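You operate a simulated robot arm through the tools that you are given. There is no shell and no other tool. Be economical: measure what you need, move in short steps, check, and stop when the job is done.

The job below is to be done with a simulated two-armed robot. You get a single attempt, and the scene is never put back.

Task
Probe the two pans on the well counter; put the one over 63 C into the warm well.
Fine: Close its lid and set it to 75 C; leave the cooler pan where it is, for reheating; lay the probe back.

The check looks at the end state, three seconds after you hand in, the way a careful person would. Anything else that was tipped, shoved, dropped, spilled or broken makes it a failure. Lids that push on must go on centred and level and be pressed home; caps that screw on are set level and turned clockwise until they are tight.

Robot
Two 7-joint arms with fingered hands on one trunk, on a base that drives. Base frame: it is fixed to the floor where the robot stands at the start and does not move with it; the origin is under the middle of the robot, x ahead of it, y to its left, z up. Readings come in m, degrees, newtons and seconds.
The left shoulder is at the start at [0.03, 0.12, 1.163], the right one opposite. With the tool pointing down near the work surface each hand reaches from about 0.1 to 0.64 m from the robot's upright axis, wherever it stands, measured 20 degrees to its own side. Places, roughly: cold well dial [0.4, -0.7, 0.8]; pan [-4.25, -3, 0.75]; warm well [0.7, 0, 0.8]; warm well dial [0.4, 0, 0.8]; warm well lid [0.7, 0, 0.9]. Payload 4 kg a hand.
The tool frame of a hand sits at the grasp point between the pads (the TCP): z along the fingers, y along the line on which they close. The tips reach 0.019 m beyond it. Largest opening 0.12 m; the body of the gripper starts 0.053 m behind the TCP. The gripper is a hand of 3 fingers: y runs from the thumb to the fingers, the wrist lies at [0, 0, -0.219] in the tool frame, and closing takes about 1.5 s.
Orientation is told as [roll, pitch, yaw] about the base's x, y, z axes, in that order, counted from this pose: with the fingers straight down and closing along the base's y, the tool's x points along the base's -x, its y along +y and its z along -z.

Tools
- The arms move only by the tool nudge_tool. It takes "left_deltas", "right_deltas" or both (then of equal length, played together; a hand with none holds still); each is a list of rows, each a list of 2 entries, a list of its own where there are three numbers: the shift along the tool's x, y, z in m, then the turn, a rotation vector about the tool's x, y, z in rad. In form: [[[x, y, z], [wx, wy, wz]], ...]. A call has 1 to 10 rows; each row is the pose to reach, as a shift and turn from the pose commanded when the call began, along the tool's axes at that moment. "left_claw" and "right_claw" are, for a hand that has rows, the opening, from 0 (shut) to 1 (fully open), set as the call begins (left out, the last holds). Each row takes 0.2 s and may step no farther than 0.05 m and 8.6 degrees from the row before; otherwise, or with a gripper value out of range, the whole call is refused. A pose out of reach is approached as far as the arm can. The call stops where the force on the tool passes 50 N (or 10 N more than at its start, if that is more) or the arm is blocked; 0.2 s more then pass. The fingers move at their own pace (about 0.072 m/s each) and stop on an object; they squeeze with about 25 N. The grip force told is the motor's: it shows also when the fingers shut on nothing. Time passes only in rows, and 0.2 s behind the last, so rows that repeat a pose let the fingers close. The reply holds the time, the measured pose of the TCP, the force on the tool along the base axes, the opening and the grip force, in the units named above and with some noise, with the torque about the TCP (base axes, N m) and any sound that the robot's microphone picked up.
- Cameras (640 x 400 px; columns grow to the right, rows downward): "scene" is now at [0.049, -0.0279, 1.7064]; the picture's right is [-0.38, -0.93, 0.00], its down [-0.73, 0.30, -0.61] and it looks along [0.57, -0.23, -0.79] (base axes); focal length 291 px, centre (320, 200). "left" rides on the left gripper at [-0.066, -0.004, -0.079] in its tool frame; the picture's right is [0.05, -1.00, 0.00], its down [0.76, 0.04, -0.64] and it looks along [0.64, 0.03, 0.77] (tool axes); focal length 251 px, centre (320, 200). "right" rides on the right gripper at [0.066, -0.004, -0.079] in its tool frame; the picture's right is [0.05, 1.00, 0.00], its down [-0.76, 0.04, -0.64] and it looks along [-0.64, 0.04, 0.77] (tool axes); focal length 251 px, centre (320, 200). There is no depth. A picture from a camera that has moved, and an enlarged one, comes with that camera's place and axes in the base frame and with its lens.
- get_image(camera): a new picture of that camera. No time passes.
- slide_trunk(by): slides the trunk up (or, below 0, down) by that many m; the arms and the scene camera ride with it, the base frame stays. It gives what a move gives, with no picture.
- steer(legs): drives the robot by 1 to 6 legs, each [ahead, turn to the left] in m and degrees, along the robot's own axes; the way and the turn of a leg run together, so that a leg with both is an arc; at most 1.5 m and 180 degrees a leg. The arms and the cameras ride along, it lands a little off, and it stops where it bumps. It gives what a move gives.
- preshape(shape, hand): the hand has 3 fingers and takes this shape, open, in about a second: jaw (thumb against the fingers, like two jaws); tri (thumb and two fingers); tip (a fingertip pinch); poke (one finger out to press); point (the index stretched); flat (the hand flat); cup (the hand cupped); fist (a fist). The gripper value then closes the fingers along that shape, each until it touches; the sizes above hold for jaw. It gives what a move gives, with no picture.
- head_to(pan, tilt): turns the head with the scene camera to pan (to the left, within 120 degrees either way) and tilt (down, from -29 to 69), counted from straight ahead of the robot. It gives what a move gives.
- inspect(camera, box): a new picture of the part [left, top, right, bottom] of that camera's present view, enlarged. No time passes.
- close_job(): hands the job in; it is judged then, once.

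Work in short steps. Places have to be worked out from the pictures, the camera data and where the tool is seen: move nearer, look again, correct. Check each grasp and each placing, and mend what went wrong. You have 120 turns and 108 pictures in all, those below and enlarged ones among them. Open the grippers and draw the arms clear of the work before you hand the job in, unless the task says otherwise; then end with one line.

The tools are called after "Call:" as name(argument=value, ...) on one line, values as JSON. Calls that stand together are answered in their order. nudge_tool: Moves the arms, as the interface text tells. Its arguments: {"type":"object","properties":{"left_deltas":{"type":"array"},"left_claw":{"type":"number"},"right_deltas":{"type":"array"},"right_claw":{"type":"number"}},"required":[]} The other tools are called the same way: slide_trunk (by) slides the trunk up or down; preshape (shape, hand) gives the hand a shape; steer (legs) drives the base; head_to (pan, tilt) turns the head that bears the scene camera; get_image (camera) takes a picture; inspect (camera, box) takes an enlarged picture of a part of a camera's view; close_job () hands the job in.

At the start:

```text
time: 0.0
left_eef_pos: [0.4381, 0.0926, 1.2607]
left_orientation: [0.0, 0.0, 0.6]
left_wrist_force: [-0.4, -0.5, 0.0]
left_torque: [0.0, 0.04, -0.01]
left_opening: 0.1197
left_grip_force: 0.0
left_shape: jaw
right_eef_pos: [0.3442, -0.2876, 1.3514]
right_orientation: [0.0, -0.1, 0.6]
right_wrist_force: [-0.2, 0.6, -0.1]
right_torque: [-0.02, 0.01, 0.01]
right_opening: 0.12
right_grip_force: 0.0
right_shape: jaw
trunk travel left (down, up): [-0.375, 0.165]
robot x, y, heading: [0.0014, 0.0, 0.0]
head pan, tilt: [-22.1, 52.4]
```

scene: 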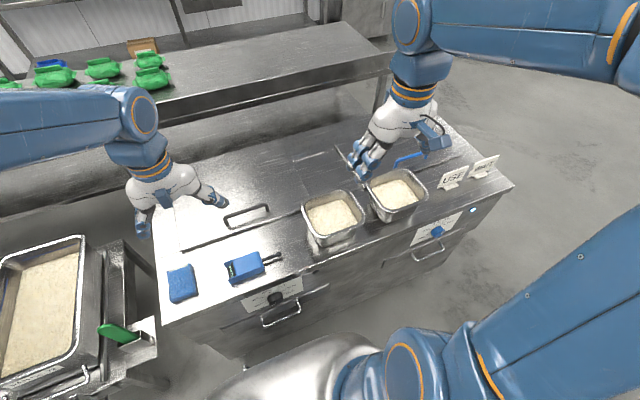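
right: 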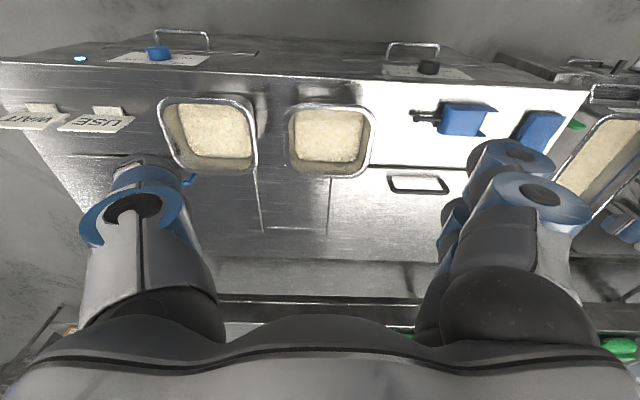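
left: 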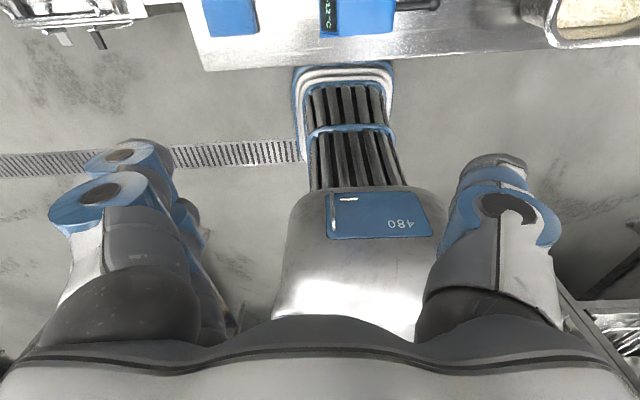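

I start with a closer look at the counter: the probe (blue with a spike), the two pans, the lids and the dials.

Call:
inspect(camera="scene", box=[150, 180, 350, 330])

Call:
inspect(camera="scene", box=[300, 120, 520, 280])

Call:
head_to(pan=0, tilt=55)

Call:
get_image(camera="scene")

```text
2.67 times, centred on (250, 255) of scene
camera zoom: at [0.049, -0.0279, 1.7064], right [-0.38, -0.93, 0.0], down [-0.73, 0.3, -0.61], along [0.57, -0.23, -0.79], focal length 777 px, centre (507, 53)
```

zoom: 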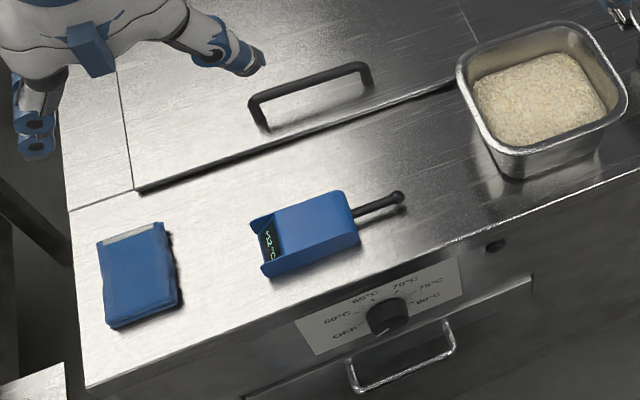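

```text
2.50 times, centred on (410, 200) of scene
camera zoom: at [0.049, -0.0279, 1.7064], right [-0.38, -0.93, 0.0], down [-0.73, 0.3, -0.61], along [0.57, -0.23, -0.79], focal length 728 px, centre (95, 200)
```

zoom: 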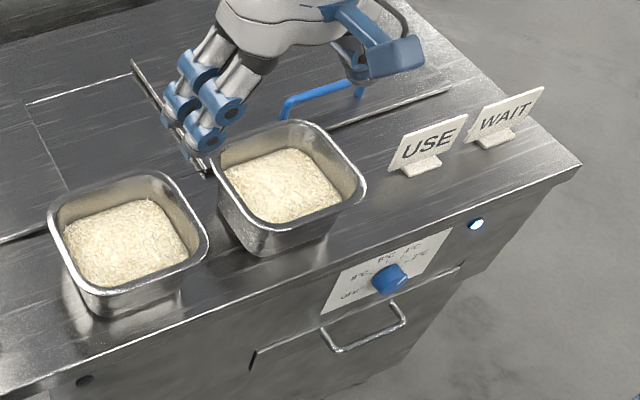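

```text
time: 0.9
left_eef_pos: [0.4376, 0.0931, 1.2599]
left_orientation: [-0.1, 0.0, 0.7]
left_wrist_force: [-0.5, 0.4, 0.1]
left_torque: [-0.01, 0.0, 0.03]
left_opening: 0.1202
left_grip_force: 0.0
left_shape: jaw
right_eef_pos: [0.3444, -0.2885, 1.3524]
right_orientation: [0.1, -0.1, 0.5]
right_wrist_force: [0.2, -0.3, -0.5]
right_torque: [0.02, 0.02, -0.03]
right_opening: 0.1198
right_grip_force: 0.0
right_shape: jaw
trunk travel left (down, up): [-0.375, 0.165]
robot x, y, heading: [-0.0007, -0.0006, -0.0]
head pan, tilt: [0.0, 55.0]
```

```text
102 pictures are left
camera scene: at [0.0519, 0.0002, 1.703], right [0.0, -1.0, 0.0], down [-0.82, 0.0, -0.57], along [0.57, 0.0, -0.82], focal length 291 px, centre (320, 200)
```

scene: 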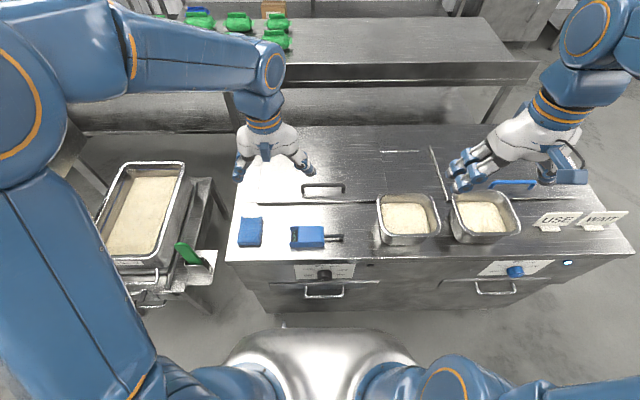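

The hands hide the wells. I move the left hand out to the left and the right hand out to the right, to see the warm well and its lid.

Call:
nudge_tool(left_deltas=[[[0.03, 0.04, 0], [0, 0, 0]], [[0.06, 0.08, 0], [0, 0, 0]], [[0.09, 0.12, 0], [0, 0, 0]], [[0.12, 0.16, 0], [0, 0, 0]], [[0.15, 0.2, 0], [0, 0, 0]], [[0.17, 0.24, 0], [0, 0, 0]]], right_deltas=[[[0.02, -0.03, 0], [0, 0, 0]], [[0.04, -0.06, 0], [0, 0, 0]], [[0.06, -0.09, 0], [0, 0, 0]], [[0.08, -0.12, 0], [0, 0, 0]], [[0.1, -0.15, 0], [0, 0, 0]], [[0.1, -0.15, 0], [0, 0, 0]]])

Call:
get_image(camera="scene")

Call:
get_image(camera="right")

```text
time: 2.3
left_eef_pos: [0.2575, 0.3283, 1.265]
left_orientation: [-0.1, 0.0, 0.8]
left_wrist_force: [0.3, 0.1, -0.4]
left_torque: [0.01, -0.02, 0.01]
left_opening: 0.12
left_grip_force: 0.1
left_shape: jaw
right_eef_pos: [0.2446, -0.4397, 1.3522]
right_orientation: [-0.1, 0.0, 0.6]
right_wrist_force: [1.0, 0.4, 0.9]
right_torque: [-0.01, -0.01, 0.01]
right_opening: 0.12
right_grip_force: 0.0
right_shape: jaw
trunk travel left (down, up): [-0.375, 0.165]
robot x, y, heading: [-0.0004, 0.0051, -0.1]
head pan, tilt: [0.0, 55.0]
```

```text
101 pictures are left
camera scene: at [0.0508, 0.0018, 1.7031], right [0.0, -1.0, 0.0], down [-0.82, 0.0, -0.57], along [0.57, 0.0, -0.82], focal length 291 px, centre (320, 200)
```

scene: 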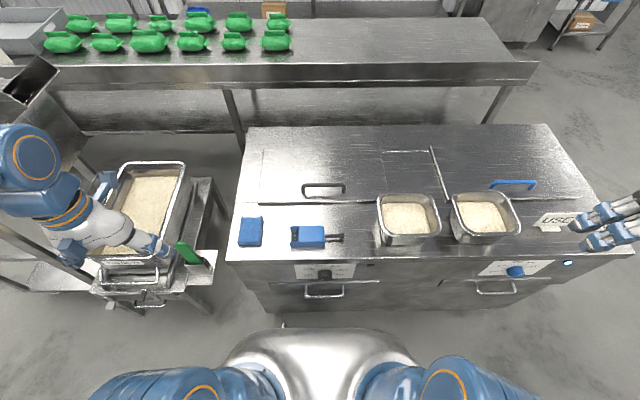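

```text
100 pictures are left
camera right: at [0.1775, -0.4429, 1.4314], right [-0.07, 1.0, 0.0], down [0.76, 0.05, 0.64], along [0.64, 0.04, -0.76], focal length 251 px, centre (320, 200)
```

right: 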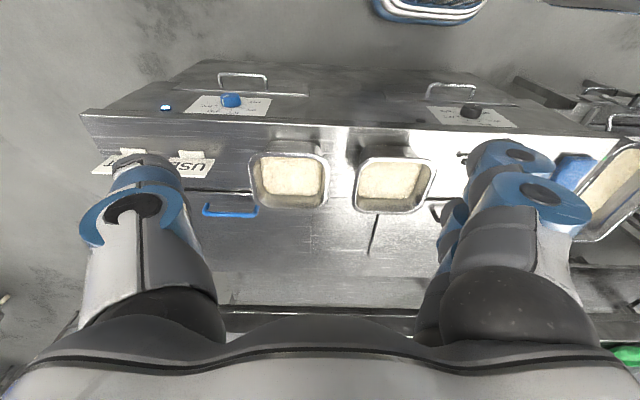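

Call:
inspect(camera="scene", box=[225, 120, 465, 310])

Call:
inspect(camera="scene", box=[400, 120, 640, 310])

```text
2.11 times, centred on (345, 215) of scene
camera zoom: at [0.0508, 0.0018, 1.7031], right [0.0, -1.0, 0.0], down [-0.82, 0.0, -0.57], along [0.57, 0.0, -0.82], focal length 613 px, centre (267, 168)
```

zoom: 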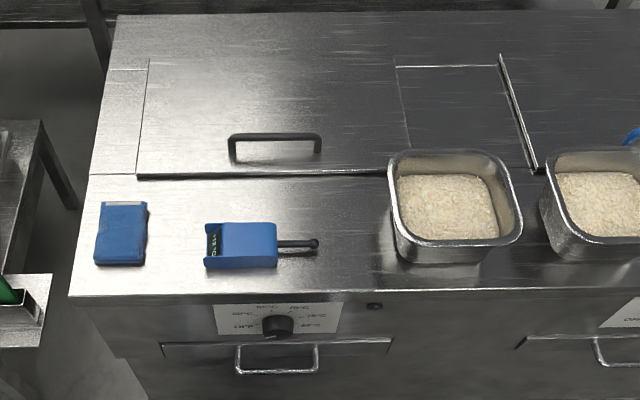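

```text
2.11 times, centred on (520, 215) of scene
camera zoom: at [0.0508, 0.0018, 1.7031], right [0.0, -1.0, 0.0], down [-0.82, 0.0, -0.57], along [0.57, 0.0, -0.82], focal length 613 px, centre (-101, 168)
```

zoom: 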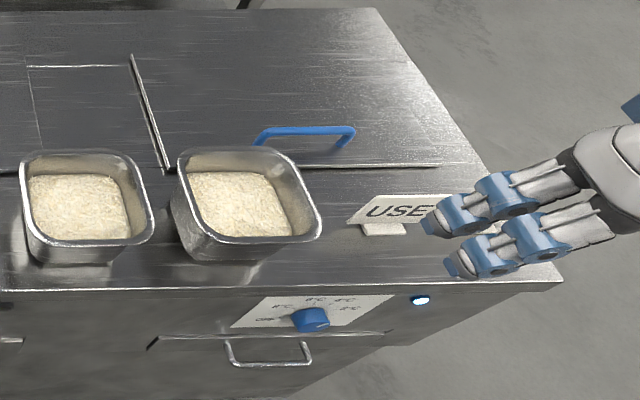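

The warm lid (black handle, probably hinged at the back) is shut over the warm well. The probe lies at about [0.49, 0.04] with its spike toward -y. I bring the right hand over toward it, turning it so it closes along base x.

Call:
nudge_tool(right_deltas=[[[-0.015, 0.035, 0.01], [0, 0, 0.145]], [[-0.03, 0.07, 0.02], [0, 0, 0.29]], [[-0.045, 0.105, 0.03], [0, 0, 0.435]], [[-0.06, 0.14, 0.04], [0, 0, 0.58]], [[-0.075, 0.175, 0.05], [0, 0, 0.725]], [[-0.09, 0.21, 0.06], [0, 0, 0.87]], [[-0.105, 0.245, 0.07], [0, 0, 1.015]], [[-0.12, 0.28, 0.08], [0, 0, 1.16]], [[-0.135, 0.315, 0.09], [0, 0, 1.305]], [[-0.15, 0.35, 0.1], [0, 0, 1.45]]])

Call:
get_image(camera="right")

Call:
get_image(camera="scene")

```text
time: 4.5
left_eef_pos: [0.2602, 0.3277, 1.2637]
left_orientation: [-0.1, 0.1, 0.7]
left_wrist_force: [0.1, 0.5, 0.1]
left_torque: [-0.01, -0.01, -0.03]
left_opening: 0.1199
left_grip_force: 0.1
left_shape: jaw
right_eef_pos: [0.3916, -0.0846, 1.2518]
right_orientation: [0.0, 0.0, -82.5]
right_wrist_force: [0.5, 0.5, -0.1]
right_torque: [0.0, 0.03, -0.01]
right_opening: 0.1198
right_grip_force: 0.1
right_shape: jaw
trunk travel left (down, up): [-0.375, 0.165]
robot x, y, heading: [-0.0008, 0.0037, 0.1]
head pan, tilt: [0.0, 55.0]
```

```text
97 pictures are left
camera right: at [0.3786, -0.0189, 1.3303], right [0.98, 0.18, 0.0], down [0.14, -0.75, 0.64], along [0.12, -0.63, -0.77], focal length 251 px, centre (320, 200)
```

right: 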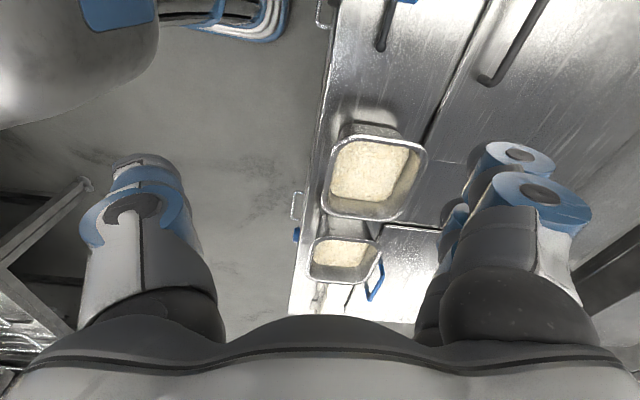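

```text
96 pictures are left
camera scene: at [0.0535, 0.0019, 1.703], right [0.0, -1.0, 0.0], down [-0.82, 0.0, -0.57], along [0.57, 0.0, -0.82], focal length 291 px, centre (320, 200)
```

scene: 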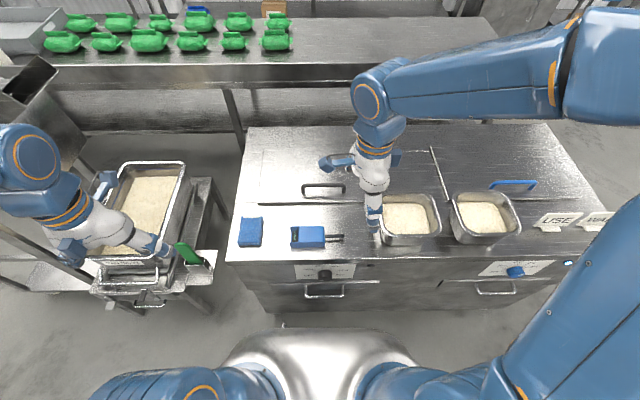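

I finish the turn and go above the probe body at about [0.487, 0.04, 1.10].

Call:
nudge_tool(right_deltas=[[[0.028, 0.028, 0.025], [0, 0, 0.035]], [[0.056, 0.056, 0.05], [0, 0, 0.07]], [[0.084, 0.084, 0.075], [0, 0, 0.105]], [[0.1115, 0.11, 0.11], [0, 0, 0.131]], [[0.1115, 0.11, 0.15], [0, 0, 0.131]]])

Call:
get_image(camera="scene")

Call:
get_image(camera="right")

Call:
get_image(camera="left")

```text
refused: row 4 steps farther than a row can; nothing moved
```

```text
95 pictures are left
camera scene: at [0.0535, 0.0019, 1.703], right [0.0, -1.0, 0.0], down [-0.82, 0.0, -0.57], along [0.57, 0.0, -0.82], focal length 291 px, centre (320, 200)
```

scene: 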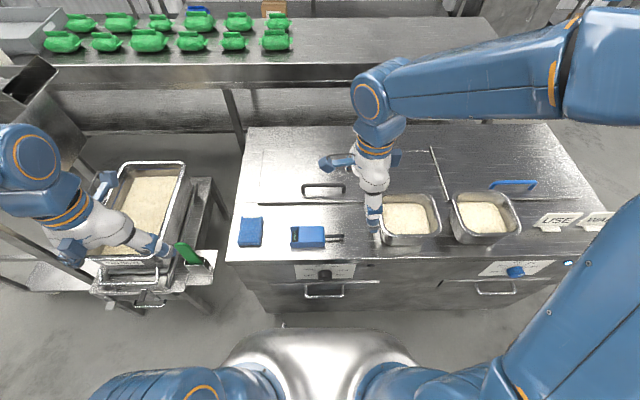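

```text
94 pictures are left
camera right: at [0.3786, -0.0189, 1.3303], right [0.98, 0.18, 0.0], down [0.14, -0.75, 0.64], along [0.12, -0.63, -0.77], focal length 251 px, centre (320, 200)
```

right: 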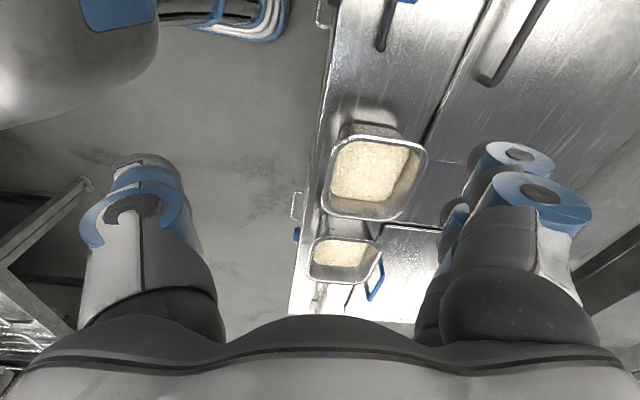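

```text
93 pictures are left
camera left: at [0.3268, 0.3272, 1.3419], right [-0.04, -1.0, 0.0], down [-0.76, 0.03, 0.64], along [-0.64, 0.03, -0.76], focal length 251 px, centre (320, 200)
```

left: 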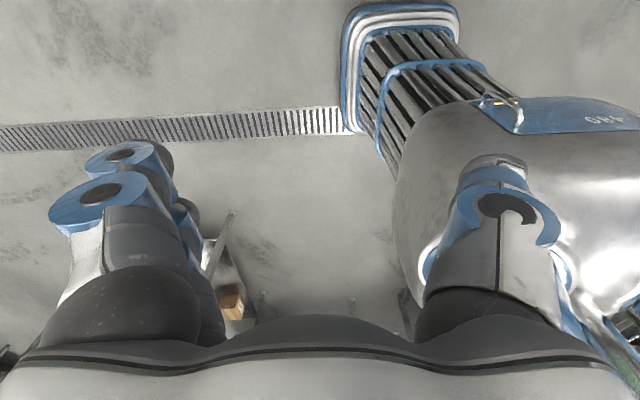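

A row stepped a bit too far, so I send it again with finer steps.

Call:
nudge_tool(right_deltas=[[[0.025, 0.025, 0.025], [0, 0, 0.03]], [[0.05, 0.05, 0.05], [0, 0, 0.06]], [[0.075, 0.075, 0.075], [0, 0, 0.09]], [[0.1, 0.1, 0.1], [0, 0, 0.12]], [[0.1115, 0.11, 0.14], [0, 0, 0.131]], [[0.1115, 0.11, 0.15], [0, 0, 0.131]]])

Call:
inspect(camera="scene", box=[220, 120, 460, 280])

Call:
get_image(camera="right")

```text
time: 5.9
left_eef_pos: [0.2571, 0.3272, 1.2654]
left_orientation: [0.0, -0.1, 0.7]
left_wrist_force: [-1.0, 0.1, -0.3]
left_torque: [-0.02, 0.02, 0.03]
left_opening: 0.1202
left_grip_force: 0.1
left_shape: jaw
right_eef_pos: [0.488, 0.0391, 1.1015]
right_orientation: [0.0, 0.0, -90.0]
right_wrist_force: [-0.5, -0.1, 0.2]
right_torque: [-0.02, -0.03, -0.02]
right_opening: 0.1198
right_grip_force: 0.1
right_shape: jaw
trunk travel left (down, up): [-0.375, 0.165]
robot x, y, heading: [-0.0009, -0.0012, 0.0]
head pan, tilt: [0.0, 55.0]
```

```text
2.50 times, centred on (340, 200) of scene
camera zoom: at [0.0512, 0.0002, 1.7031], right [0.0, -1.0, 0.0], down [-0.82, 0.0, -0.57], along [0.57, 0.0, -0.82], focal length 728 px, centre (270, 200)
```

zoom: 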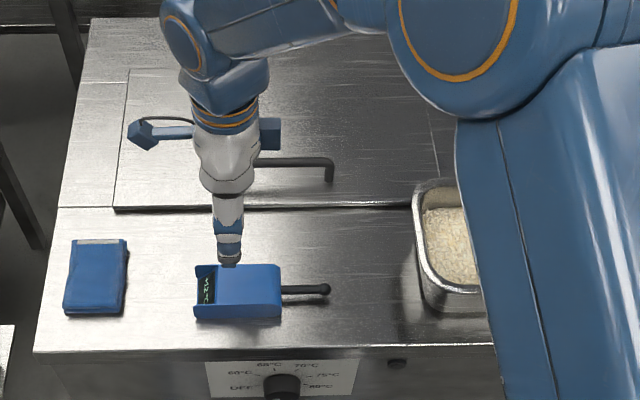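

```text
91 pictures are left
camera right: at [0.4827, 0.1068, 1.181], right [1.0, 0.05, 0.0], down [0.04, -0.76, 0.64], along [0.04, -0.64, -0.77], focal length 251 px, centre (320, 200)
```

right: 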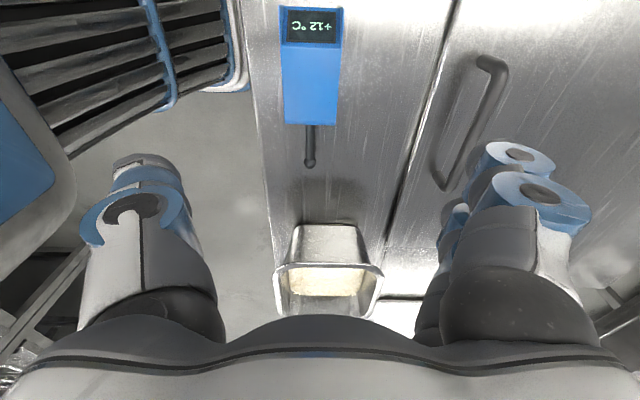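

Triangulating from both cameras: the probe body spans x 0.45–0.51, y -0.01–0.09, z 0.875–0.91, with the spike tip at y -0.07 and the display reading +12 °C. I descend over the body centre.

Call:
nudge_tool(right_deltas=[[[0, -0.008, 0.04], [0, 0, 0]], [[0, -0.008, 0.08], [0, 0, 0]], [[0, -0.008, 0.12], [0, 0, 0]], [[0, -0.008, 0.16], [0, 0, 0]], [[0, -0.008, 0.18], [0, 0, 0]], [[0, -0.008, 0.2], [0, 0, 0]]])

Call:
inspect(camera="scene", box=[240, 180, 400, 280])

```text
time: 7.3
left_eef_pos: [0.2586, 0.3287, 1.264]
left_orientation: [0.0, -0.1, 0.6]
left_wrist_force: [0.4, -0.2, -0.1]
left_torque: [-0.02, 0.03, 0.0]
left_opening: 0.1198
left_grip_force: 0.1
left_shape: jaw
right_eef_pos: [0.4788, 0.04, 0.8999]
right_orientation: [0.0, 0.0, -89.9]
right_wrist_force: [-0.3, -0.4, -0.1]
right_torque: [0.02, 0.01, 0.01]
right_opening: 0.1199
right_grip_force: 0.1
right_shape: jaw
trunk travel left (down, up): [-0.375, 0.165]
robot x, y, heading: [0.0029, 0.0001, -0.2]
head pan, tilt: [0.0, 55.0]
```

```text
4.00 times, centred on (320, 230) of scene
camera zoom: at [0.0525, 0.0007, 1.703], right [0.0, -1.0, 0.0], down [-0.82, 0.0, -0.57], along [0.57, 0.0, -0.82], focal length 1166 px, centre (320, 80)
```

zoom: 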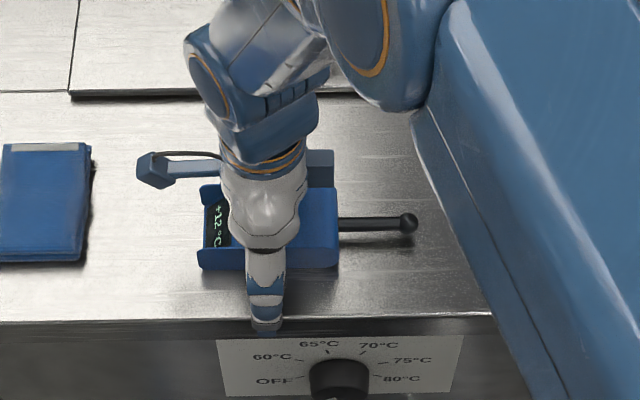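

The fingers straddle the probe. I close the hand.

Call:
nudge_tool(right_deltas=[[[0, 0, 0], [0, 0, 0]], [[0, 0, 0], [0, 0, 0]], [[0, 0, 0], [0, 0, 0]], [[0, 0, 0], [0, 0, 0]], [[0, 0, 0], [0, 0, 0]], [[0, 0, 0], [0, 0, 0]], [[0, 0, 0], [0, 0, 0]]], right_claw=0)

Call:
nudge_tool(right_deltas=[[[0, 0, -0.04], [0, 0, 0]], [[0, 0, -0.08], [0, 0, 0]], [[0, 0, -0.12], [0, 0, 0]], [[0, 0, -0.16], [0, 0, 0]], [[0, 0, -0.2], [0, 0, 0]]])

Call:
get_image(camera="right")

Call:
get_image(camera="scene")

```text
time: 8.9
left_eef_pos: [0.2568, 0.3271, 1.2658]
left_orientation: [0.0, 0.0, 0.6]
left_wrist_force: [-0.3, 0.9, 0.2]
left_torque: [-0.02, 0.03, 0.02]
left_opening: 0.1198
left_grip_force: 0.0
left_shape: jaw
right_eef_pos: [0.4778, 0.0406, 0.9007]
right_orientation: [0.0, 0.0, -89.9]
right_wrist_force: [1.6, 0.8, 9.3]
right_torque: [-0.04, -0.1, 0.02]
right_opening: 0.0515
right_grip_force: 25.0
right_shape: jaw
trunk travel left (down, up): [-0.375, 0.165]
robot x, y, heading: [-0.0008, -0.0014, 0.1]
head pan, tilt: [0.0, 55.0]
```

```text
time: 10.1
left_eef_pos: [0.2578, 0.3263, 1.2649]
left_orientation: [0.1, 0.0, 0.8]
left_wrist_force: [0.8, -0.5, -0.1]
left_torque: [0.01, 0.0, -0.02]
left_opening: 0.12
left_grip_force: 0.1
left_shape: jaw
right_eef_pos: [0.4785, 0.0413, 1.1001]
right_orientation: [0.0, 0.0, -89.9]
right_wrist_force: [0.8, -0.3, -0.7]
right_torque: [0.02, -0.01, -0.01]
right_opening: 0.0513
right_grip_force: 24.8
right_shape: jaw
trunk travel left (down, up): [-0.375, 0.165]
robot x, y, heading: [-0.002, -0.0006, -0.0]
head pan, tilt: [0.0, 55.0]
```

```text
89 pictures are left
camera right: at [0.4734, 0.1082, 1.1787], right [1.0, 0.06, 0.0], down [0.04, -0.76, 0.64], along [0.04, -0.64, -0.77], focal length 251 px, centre (320, 200)
```

right: 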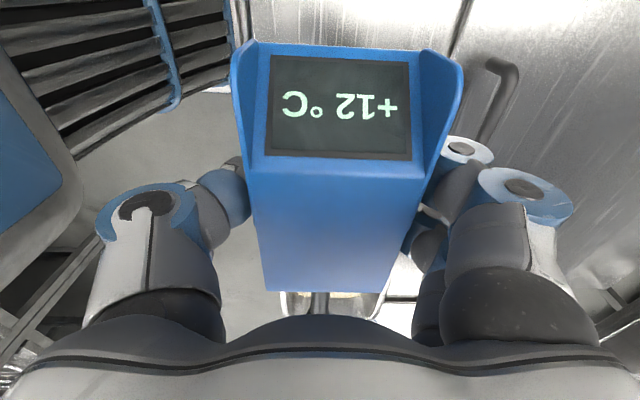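

```text
88 pictures are left
camera scene: at [0.0512, 0.0, 1.7031], right [0.0, -1.0, 0.0], down [-0.82, 0.0, -0.57], along [0.57, 0.0, -0.82], focal length 291 px, centre (320, 200)
```

scene: 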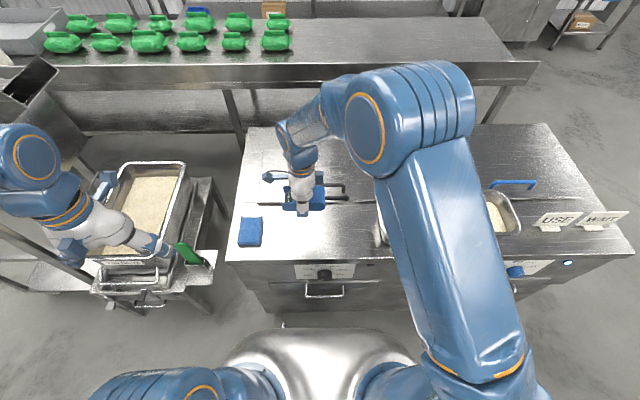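

The probe is held firmly and its display is readable in the right wrist camera. I drive right by about 0.33 m so both pans are within the right arm's reach: back up, turn, go ahead, turn back, and come in again.

Call:
steer(legs=[[-0.25, 0], [0, -90], [0.33, 0], [0, 90], [0.25, 0]])

Call:
get_image(camera="scene")

```text
time: 14.0
left_eef_pos: [0.1753, 0.0443, 1.2641]
left_orientation: [0.0, 0.1, -45.5]
left_wrist_force: [0.4, 0.6, -0.6]
left_torque: [-0.02, 0.01, 0.03]
left_opening: 0.1198
left_grip_force: 0.0
left_shape: jaw
right_eef_pos: [0.1222, -0.3116, 1.0983]
right_orientation: [0.0, 0.2, -136.1]
right_wrist_force: [-0.3, 0.1, -1.2]
right_torque: [0.06, -0.03, 0.04]
right_opening: 0.0511
right_grip_force: 25.1
right_shape: jaw
trunk travel left (down, up): [-0.375, 0.165]
robot x, y, heading: [-0.204, 0.0356, -46.9]
head pan, tilt: [0.0, 55.0]
stopped in leg 2: the robot was blocked; the commanded pose is now the measured one
```

```text
87 pictures are left
camera scene: at [-0.1734, -0.0006, 1.703], right [-0.73, -0.68, 0.0], down [-0.56, 0.6, -0.57], along [0.39, -0.42, -0.82], focal length 291 px, centre (320, 200)
```

scene: 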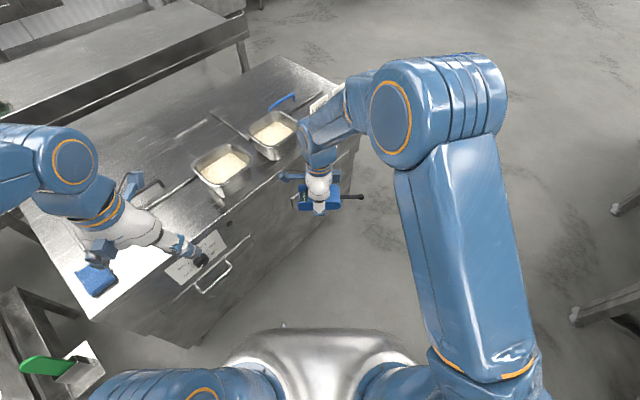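

The base corner was blocked, probably against the counter front, so the turn needs more room. I turn back straight, back up further, and check.

Call:
steer(legs=[[0, 46.9], [-0.3, 0]])

Call:
get_image(camera="scene")

```text
time: 16.2
left_eef_pos: [0.0788, 0.2938, 1.2642]
left_orientation: [0.0, 0.2, -3.9]
left_wrist_force: [0.2, 0.7, 0.5]
left_torque: [0.0, 0.0, 0.02]
left_opening: 0.1199
left_grip_force: 0.0
left_shape: jaw
right_eef_pos: [0.275, -0.0085, 1.0982]
right_orientation: [0.0, 0.1, -94.7]
right_wrist_force: [0.9, 0.2, -0.3]
right_torque: [-0.04, 0.0, -0.01]
right_opening: 0.0502
right_grip_force: 25.0
right_shape: jaw
trunk travel left (down, up): [-0.375, 0.165]
robot x, y, heading: [-0.215, -0.0044, -4.4]
head pan, tilt: [0.0, 55.0]
stopped in leg 1: the robot was blocked; the commanded pose is now the measured one
```

```text
86 pictures are left
camera scene: at [-0.1594, -0.011, 1.703], right [-0.08, -1.0, 0.0], down [-0.82, 0.06, -0.57], along [0.57, -0.05, -0.82], focal length 291 px, centre (320, 200)
```

scene: 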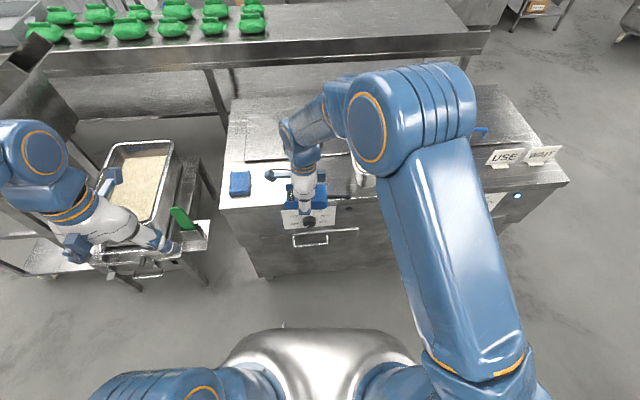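

It is blocked again near heading -4°, so there may be something behind the robot. I look around.

Call:
head_to(pan=118, tilt=45)

Call:
get_image(camera="scene")

Call:
head_to(pan=-118, tilt=45)

Call:
get_image(camera="scene")

```text
time: 18.2
left_eef_pos: [0.0784, 0.2937, 1.2638]
left_orientation: [0.0, 0.2, -4.1]
left_wrist_force: [-0.5, 0.5, 0.1]
left_torque: [0.01, -0.02, 0.01]
left_opening: 0.1199
left_grip_force: 0.1
left_shape: jaw
right_eef_pos: [0.2733, -0.0091, 1.0981]
right_orientation: [0.0, 0.0, -94.6]
right_wrist_force: [0.2, -0.3, -1.2]
right_torque: [-0.02, 0.02, 0.01]
right_opening: 0.0505
right_grip_force: 24.6
right_shape: jaw
trunk travel left (down, up): [-0.375, 0.165]
robot x, y, heading: [-0.2126, -0.0087, -4.7]
head pan, tilt: [118.0, 45.0]
```

```text
85 pictures are left
camera scene: at [-0.2641, 0.0681, 1.7165], right [0.92, 0.4, 0.0], down [0.28, -0.65, -0.71], along [-0.28, 0.65, -0.71], focal length 291 px, centre (320, 200)
```

scene: 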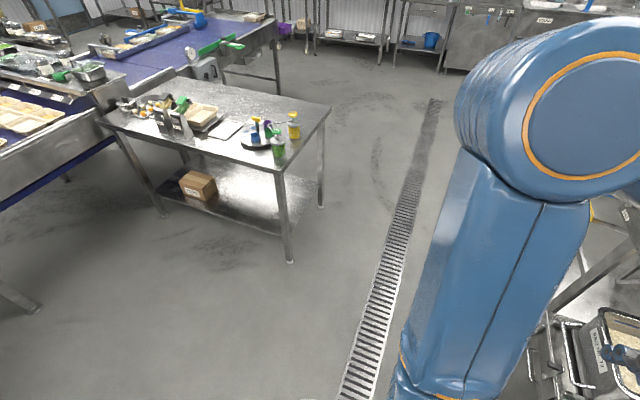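

```text
time: 21.6
left_eef_pos: [0.0787, 0.2925, 1.2643]
left_orientation: [-0.1, 0.0, -4.2]
left_wrist_force: [-0.1, 0.9, -0.9]
left_torque: [0.0, 0.0, 0.01]
left_opening: 0.1202
left_grip_force: 0.1
left_shape: jaw
right_eef_pos: [0.274, -0.0111, 1.0984]
right_orientation: [0.0, 0.0, -94.6]
right_wrist_force: [-0.6, 0.4, -1.6]
right_torque: [-0.01, 0.01, -0.01]
right_opening: 0.0503
right_grip_force: 25.3
right_shape: jaw
trunk travel left (down, up): [-0.375, 0.165]
robot x, y, heading: [-0.2082, -0.0087, -4.6]
head pan, tilt: [-118.0, 45.0]
```

```text
84 pictures are left
camera scene: at [-0.2753, -0.0751, 1.7165], right [-0.84, 0.54, 0.0], down [0.38, 0.6, -0.71], along [-0.38, -0.6, -0.71], focal length 291 px, centre (320, 200)
```

scene: 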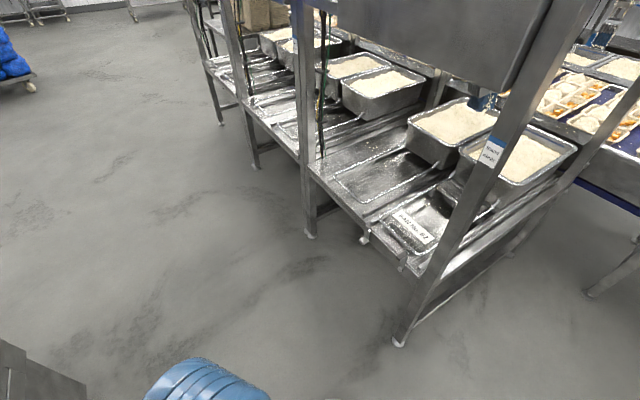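

The nearest rack post is at about x = -0.98. I look straight down around the base to see its outline.

Call:
head_to(pan=0, tilt=69)

Call:
get_image(camera="scene")

Call:
get_image(camera="left")

Call:
get_image(camera="right")

```text
time: 23.5
left_eef_pos: [0.078, 0.294, 1.2642]
left_orientation: [0.1, 0.2, -4.0]
left_wrist_force: [0.2, -0.1, 0.0]
left_torque: [-0.01, 0.05, 0.01]
left_opening: 0.1201
left_grip_force: 0.0
left_shape: jaw
right_eef_pos: [0.2736, -0.0097, 1.0982]
right_orientation: [-0.1, 0.0, -94.6]
right_wrist_force: [-0.1, 0.1, -1.4]
right_torque: [0.0, 0.0, 0.0]
right_opening: 0.0502
right_grip_force: 24.9
right_shape: jaw
trunk travel left (down, up): [-0.375, 0.165]
robot x, y, heading: [-0.2133, -0.0103, -4.6]
head pan, tilt: [0.0, 68.8]
```

```text
83 pictures are left
camera scene: at [-0.1759, -0.0109, 1.6876], right [-0.08, -1.0, 0.0], down [-0.93, 0.07, -0.36], along [0.36, -0.03, -0.93], focal length 291 px, centre (320, 200)
```

scene: 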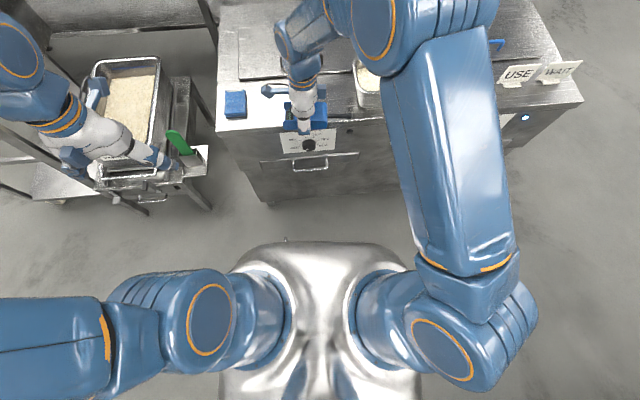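

```text
82 pictures are left
camera left: at [0.1449, 0.2864, 1.3421], right [-0.12, -0.99, 0.0], down [-0.76, 0.1, 0.64], along [-0.64, 0.08, -0.76], focal length 251 px, centre (320, 200)
```

left: 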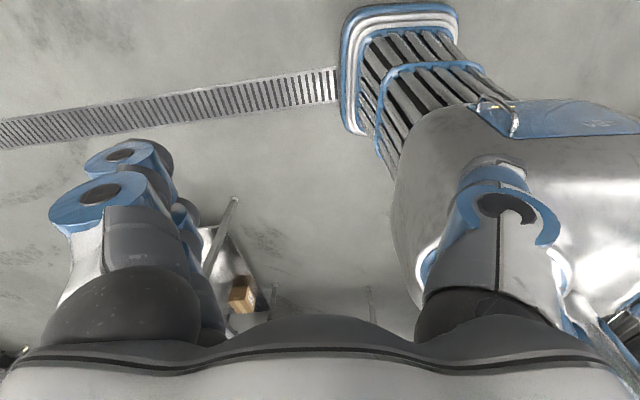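

```text
81 pictures are left
camera right: at [0.2746, 0.0571, 1.1779], right [1.0, -0.03, 0.0], down [-0.02, -0.77, 0.64], along [-0.02, -0.64, -0.77], focal length 251 px, centre (320, 200)
```

right: 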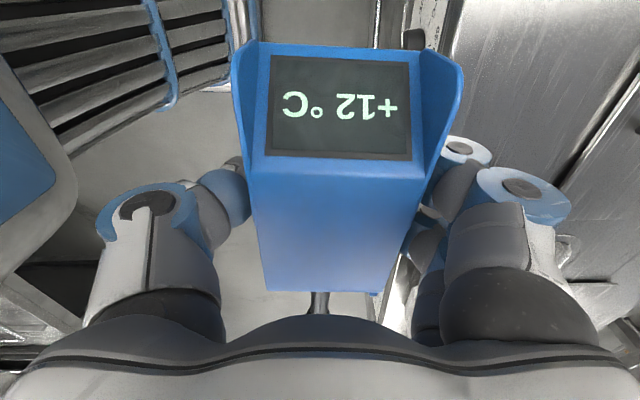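

The base is only about 0.48 m square and the counter is well clear of it. The left elbow sticks out toward the hopper on the left, so I bring the left hand in to a compact pose, then try again.

Call:
nudge_tool(left_deltas=[[[-0.04, -0.02, -0.02], [0, 0, 0]], [[-0.08, -0.04, -0.04], [0, 0, 0]], [[-0.1, -0.08, -0.06], [0, 0, 0]], [[-0.1, -0.12, -0.08], [0, 0, 0]]])

Call:
steer(legs=[[-0.1, 4.6]])

Call:
head_to(pan=70, tilt=40)

Call:
get_image(camera="scene")

```text
time: 24.5
left_eef_pos: [0.1695, 0.1651, 1.3463]
left_orientation: [0.1, 0.1, -4.0]
left_wrist_force: [0.0, 0.1, -0.6]
left_torque: [0.01, 0.01, -0.01]
left_opening: 0.1199
left_grip_force: 0.0
left_shape: jaw
right_eef_pos: [0.2731, -0.0103, 1.0983]
right_orientation: [0.0, 0.0, -94.6]
right_wrist_force: [-0.2, -0.6, -0.4]
right_torque: [0.04, 0.02, 0.0]
right_opening: 0.0504
right_grip_force: 24.7
right_shape: jaw
trunk travel left (down, up): [-0.375, 0.165]
robot x, y, heading: [-0.2094, -0.0108, -4.6]
head pan, tilt: [0.0, 68.8]
```

```text
time: 25.7
left_eef_pos: [0.055, 0.2009, 1.346]
left_orientation: [0.2, -0.1, 0.8]
left_wrist_force: [-0.6, -0.7, 0.4]
left_torque: [-0.03, -0.02, 0.0]
left_opening: 0.1197
left_grip_force: 0.1
left_shape: jaw
right_eef_pos: [0.1739, 0.0343, 1.0994]
right_orientation: [0.0, 0.1, -89.8]
right_wrist_force: [-1.0, 0.3, -1.3]
right_torque: [-0.03, 0.01, 0.02]
right_opening: 0.0503
right_grip_force: 24.7
right_shape: jaw
trunk travel left (down, up): [-0.375, 0.165]
robot x, y, heading: [-0.3072, -0.0016, 0.3]
head pan, tilt: [0.0, 68.8]
```

```text
time: 27.1
left_eef_pos: [0.0558, 0.202, 1.3463]
left_orientation: [0.0, 0.2, 0.8]
left_wrist_force: [-0.4, -0.2, 0.9]
left_torque: [0.0, -0.01, -0.03]
left_opening: 0.1201
left_grip_force: 0.1
left_shape: jaw
right_eef_pos: [0.1749, 0.0348, 1.0988]
right_orientation: [-0.1, 0.0, -89.7]
right_wrist_force: [-0.5, -0.2, -1.3]
right_torque: [0.02, 0.01, -0.01]
right_opening: 0.0502
right_grip_force: 25.3
right_shape: jaw
trunk travel left (down, up): [-0.375, 0.165]
robot x, y, heading: [-0.3071, -0.0036, 0.3]
head pan, tilt: [70.0, 40.0]
```

```text
80 pictures are left
camera scene: at [-0.3001, 0.0752, 1.7237], right [0.94, -0.34, 0.0], down [-0.22, -0.61, -0.77], along [0.26, 0.72, -0.64], focal length 291 px, centre (320, 200)
```

scene: 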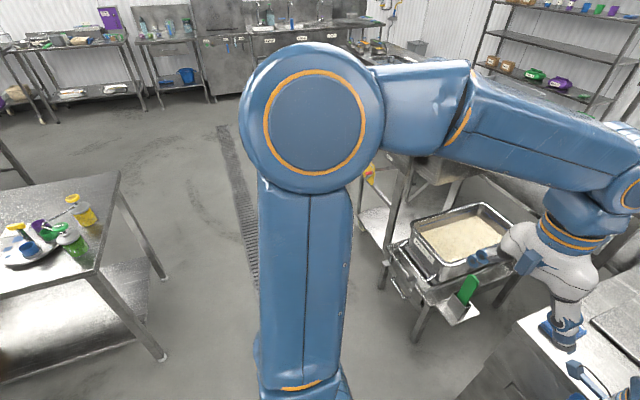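

It moves freely now. I try the rightward turn, and return the head to the front.

Call:
steer(legs=[[0, -80], [0.33, 0]])

Call:
head_to(pan=30, tilt=50)

Call:
get_image(camera="scene")

```text
time: 29.6
left_eef_pos: [0.0908, -0.1369, 1.3463]
left_orientation: [0.0, 0.2, -47.2]
left_wrist_force: [0.5, 0.0, -0.5]
left_torque: [0.04, -0.01, 0.0]
left_opening: 0.12
left_grip_force: 0.2
left_shape: jaw
right_eef_pos: [0.0465, -0.3358, 1.0976]
right_orientation: [-0.2, 0.2, -137.9]
right_wrist_force: [0.0, -0.8, -1.2]
right_torque: [0.07, 0.0, 0.06]
right_opening: 0.0499
right_grip_force: 25.4
right_shape: jaw
trunk travel left (down, up): [-0.375, 0.165]
robot x, y, heading: [-0.2713, 0.0394, -48.9]
head pan, tilt: [70.0, 40.0]
stopped in leg 1: the robot was blocked; the commanded pose is now the measured one
```

```text
time: 30.7
left_eef_pos: [0.0915, -0.1362, 1.3469]
left_orientation: [0.0, 0.1, -47.2]
left_wrist_force: [0.3, 0.2, -0.7]
left_torque: [0.0, -0.03, 0.03]
left_opening: 0.1201
left_grip_force: 0.0
left_shape: jaw
right_eef_pos: [0.0448, -0.3352, 1.0983]
right_orientation: [-0.2, 0.1, -137.8]
right_wrist_force: [0.4, -0.7, -1.0]
right_torque: [0.02, 0.0, 0.0]
right_opening: 0.0501
right_grip_force: 24.9
right_shape: jaw
trunk travel left (down, up): [-0.375, 0.165]
robot x, y, heading: [-0.2649, 0.0342, -49.1]
head pan, tilt: [30.0, 50.0]
```

```text
79 pictures are left
camera scene: at [-0.21, 0.0248, 1.7096], right [-0.33, -0.95, 0.0], down [-0.72, 0.25, -0.64], along [0.61, -0.21, -0.77], focal length 291 px, centre (320, 200)
```

scene: 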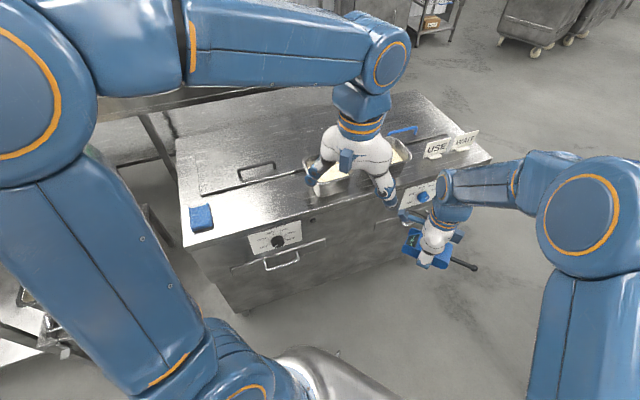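

Each turn stops after about 45° wherever the robot stands, which looks like a drive limit and not an obstacle. I use smaller turns from here.

Call:
steer(legs=[[0, -30]])

```text
time: 32.6
left_eef_pos: [-0.0464, -0.3016, 1.3454]
left_orientation: [0.0, 0.1, -77.9]
left_wrist_force: [0.3, -0.5, 0.3]
left_torque: [0.0, -0.01, 0.02]
left_opening: 0.12
left_grip_force: 0.1
left_shape: jaw
right_eef_pos: [-0.1871, -0.4488, 1.0991]
right_orientation: [-0.1, 0.1, -168.6]
right_wrist_force: [-0.7, -0.3, -1.3]
right_torque: [0.02, 0.03, 0.04]
right_opening: 0.0501
right_grip_force: 25.6
right_shape: jaw
trunk travel left (down, up): [-0.375, 0.165]
robot x, y, heading: [-0.229, 0.0391, -79.7]
head pan, tilt: [30.0, 50.0]
```

Small turns work. I drive ahead and turn back in two parts.

Call:
steer(legs=[[0.36, 0], [0, 28], [0, 28], [0, 23.7]])

Call:
head_to(pan=0, tilt=52)

Call:
get_image(camera="scene")

```text
time: 37.3
left_eef_pos: [0.202, -0.4324, 1.3472]
left_orientation: [-0.2, -0.1, -33.2]
left_wrist_force: [-0.1, -0.1, 0.2]
left_torque: [-0.01, 0.02, 0.0]
left_opening: 0.12
left_grip_force: 0.1
left_shape: jaw
right_eef_pos: [0.2066, -0.6384, 1.0979]
right_orientation: [-0.1, 0.0, -124.0]
right_wrist_force: [0.1, 0.1, -0.7]
right_torque: [0.03, 0.01, 0.0]
right_opening: 0.0494
right_grip_force: 25.1
right_shape: jaw
trunk travel left (down, up): [-0.375, 0.165]
robot x, y, heading: [-0.1983, -0.3617, -33.9]
head pan, tilt: [30.0, 50.0]
stopped in leg 3: the robot was blocked; the commanded pose is now the measured one
```

```text
time: 38.2
left_eef_pos: [0.2016, -0.4327, 1.3467]
left_orientation: [0.0, 0.0, -33.3]
left_wrist_force: [0.2, -0.3, 0.2]
left_torque: [-0.04, -0.02, -0.01]
left_opening: 0.1199
left_grip_force: 0.1
left_shape: jaw
right_eef_pos: [0.2051, -0.6385, 1.0979]
right_orientation: [-0.2, 0.1, -124.1]
right_wrist_force: [0.2, 0.6, -1.1]
right_torque: [0.02, 0.03, -0.02]
right_opening: 0.0495
right_grip_force: 24.7
right_shape: jaw
trunk travel left (down, up): [-0.375, 0.165]
robot x, y, heading: [-0.1974, -0.3601, -33.9]
head pan, tilt: [0.0, 52.0]
```

```text
78 pictures are left
camera scene: at [-0.1534, -0.3928, 1.7069], right [-0.56, -0.83, 0.0], down [-0.65, 0.44, -0.62], along [0.51, -0.34, -0.79], focal length 291 px, centre (320, 200)
```

scene: 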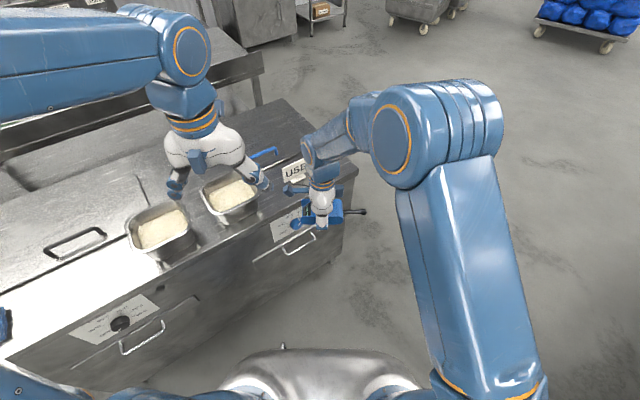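

It is just past the midpoint of the turn. I finish turning to face the counter and drive in gently.

Call:
steer(legs=[[0, 17], [0, 17]])

Call:
get_image(camera="scene")

Call:
get_image(camera="right")

```text
time: 40.6
left_eef_pos: [0.1722, -0.1973, 1.3474]
left_orientation: [-0.1, 0.0, 0.6]
left_wrist_force: [-0.2, -0.7, 0.5]
left_torque: [0.04, -0.01, -0.03]
left_opening: 0.1198
left_grip_force: 0.1
left_shape: jaw
right_eef_pos: [0.2911, -0.3651, 1.1003]
right_orientation: [0.0, 0.0, -90.1]
right_wrist_force: [0.4, -1.0, -0.8]
right_torque: [0.02, -0.05, -0.01]
right_opening: 0.0491
right_grip_force: 25.1
right_shape: jaw
trunk travel left (down, up): [-0.375, 0.165]
robot x, y, heading: [-0.2002, -0.4023, -0.6]
head pan, tilt: [0.0, 52.0]
```

```text
77 pictures are left
camera scene: at [-0.1451, -0.4012, 1.707], right [-0.01, -1.0, 0.0], down [-0.79, 0.01, -0.62], along [0.62, -0.01, -0.79], focal length 291 px, centre (320, 200)
```

scene: 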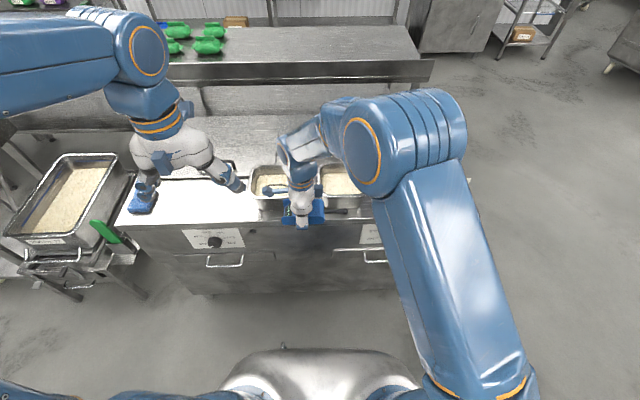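

```text
76 pictures are left
camera right: at [0.2866, -0.2977, 1.179], right [1.0, 0.05, 0.0], down [0.04, -0.76, 0.64], along [0.03, -0.64, -0.77], focal length 251 px, centre (320, 200)
```

right: 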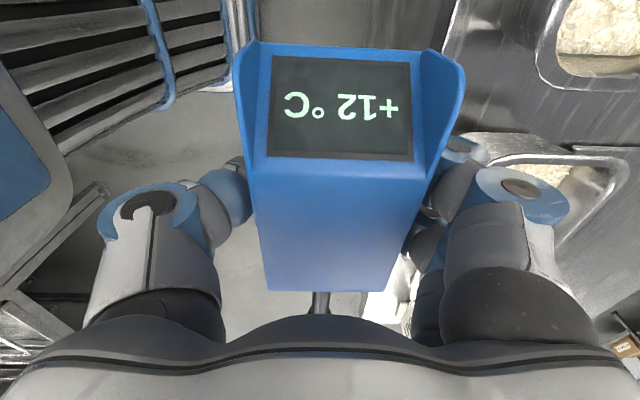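

I drive ahead 0.25 m to the counter.

Call:
steer(legs=[[0.25, 0.5]])

Call:
get_image(camera="scene")

Call:
get_image(camera="right")

```text
time: 42.4
left_eef_pos: [0.4327, -0.1965, 1.3466]
left_orientation: [0.0, 0.0, 1.0]
left_wrist_force: [-0.1, 0.1, 0.4]
left_torque: [0.02, -0.01, 0.01]
left_opening: 0.12
left_grip_force: 0.0
left_shape: jaw
right_eef_pos: [0.5515, -0.3644, 1.0998]
right_orientation: [-0.2, 0.2, -89.7]
right_wrist_force: [0.5, 0.2, -1.8]
right_torque: [-0.02, 0.03, 0.0]
right_opening: 0.0492
right_grip_force: 25.9
right_shape: jaw
trunk travel left (down, up): [-0.375, 0.165]
robot x, y, heading: [0.0621, -0.403, -0.2]
head pan, tilt: [0.0, 52.0]
```

```text
75 pictures are left
camera scene: at [0.117, -0.4052, 1.7069], right [0.0, -1.0, 0.0], down [-0.79, 0.0, -0.62], along [0.62, 0.0, -0.79], focal length 291 px, centre (320, 200)
```

scene: 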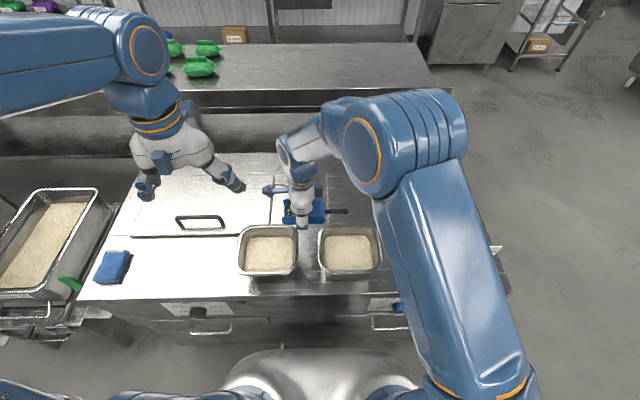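

```text
74 pictures are left
camera right: at [0.547, -0.2973, 1.1782], right [1.0, 0.06, 0.0], down [0.05, -0.77, 0.64], along [0.04, -0.64, -0.77], focal length 251 px, centre (320, 200)
```

right: 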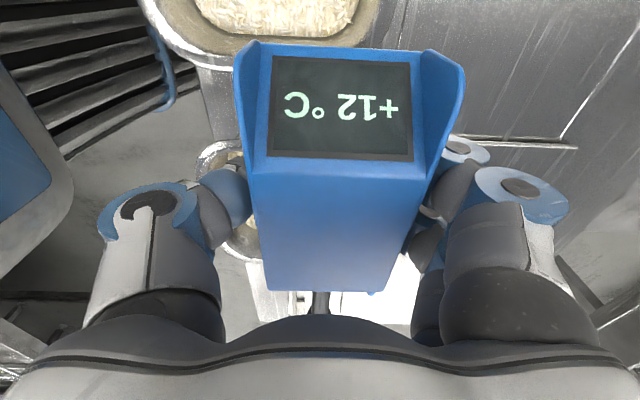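

Pan 1's rim is centred near [0.51, -0.26], about 0.175 x 0.155 m with the rim at z≈0.975, and pan 2 is near [0.51, -0.486]. I move the left hand aside and tilt the right hand 60° so the spike points down into pan 1, staying high.

Call:
nudge_tool(left_deltas=[[[0.01, 0.03, 0], [0, 0, 0]], [[0.02, 0.06, 0], [0, 0, 0]], [[0.03, 0.09, 0], [0, 0, 0]], [[0.04, 0.12, 0], [0, 0, 0]], [[0.05, 0.15, 0], [0, 0, 0]], [[0.06, 0.18, 0], [0, 0, 0]], [[0.07, 0.2, 0], [0, 0, 0]], [[0.07, 0.2, 0], [0, 0, 0]]], right_deltas=[[[0.019, -0.005, -0.01], [0, 0.131, 0]], [[0.038, -0.01, -0.02], [0, 0.262, 0]], [[0.057, -0.015, -0.03], [0, 0.393, 0]], [[0.076, -0.02, -0.04], [0, 0.524, 0]], [[0.095, -0.025, -0.05], [0, 0.655, 0]], [[0.114, -0.03, -0.06], [0, 0.786, 0]], [[0.133, -0.035, -0.065], [0, 0.917, 0]], [[0.153, -0.041, -0.065], [0, 1.047, 0]]])

Call:
get_image(camera="right")

Call:
get_image(camera="scene")

```text
time: 44.2
left_eef_pos: [0.3617, 0.0004, 1.3453]
left_orientation: [0.1, 0.0, 1.0]
left_wrist_force: [0.2, -0.5, 0.1]
left_torque: [-0.01, 0.05, 0.0]
left_opening: 0.1201
left_grip_force: 0.0
left_shape: jaw
right_eef_pos: [0.5109, -0.212, 1.164]
right_orientation: [-0.1, 60.2, -89.9]
right_wrist_force: [-0.3, 0.1, -1.2]
right_torque: [0.01, 0.05, 0.04]
right_opening: 0.0492
right_grip_force: 24.9
right_shape: jaw
trunk travel left (down, up): [-0.375, 0.165]
robot x, y, heading: [0.0603, -0.4041, -0.2]
head pan, tilt: [0.0, 52.0]
```

```text
73 pictures are left
camera right: at [0.5059, -0.2457, 1.2604], right [1.0, 0.03, 0.05], down [0.05, -0.94, -0.34], along [0.03, 0.34, -0.94], focal length 251 px, centre (320, 200)
```

right: 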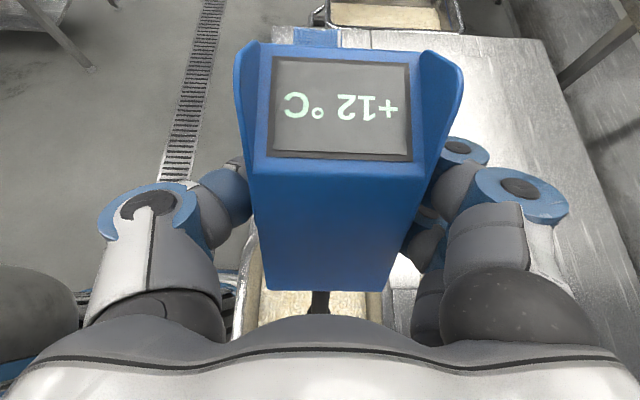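

```text
72 pictures are left
camera scene: at [0.1182, -0.4057, 1.7068], right [0.0, -1.0, 0.0], down [-0.79, 0.0, -0.61], along [0.61, 0.0, -0.79], focal length 291 px, centre (320, 200)
```

scene: 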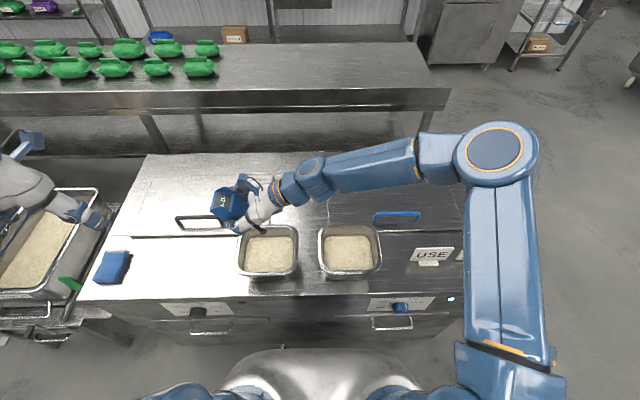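

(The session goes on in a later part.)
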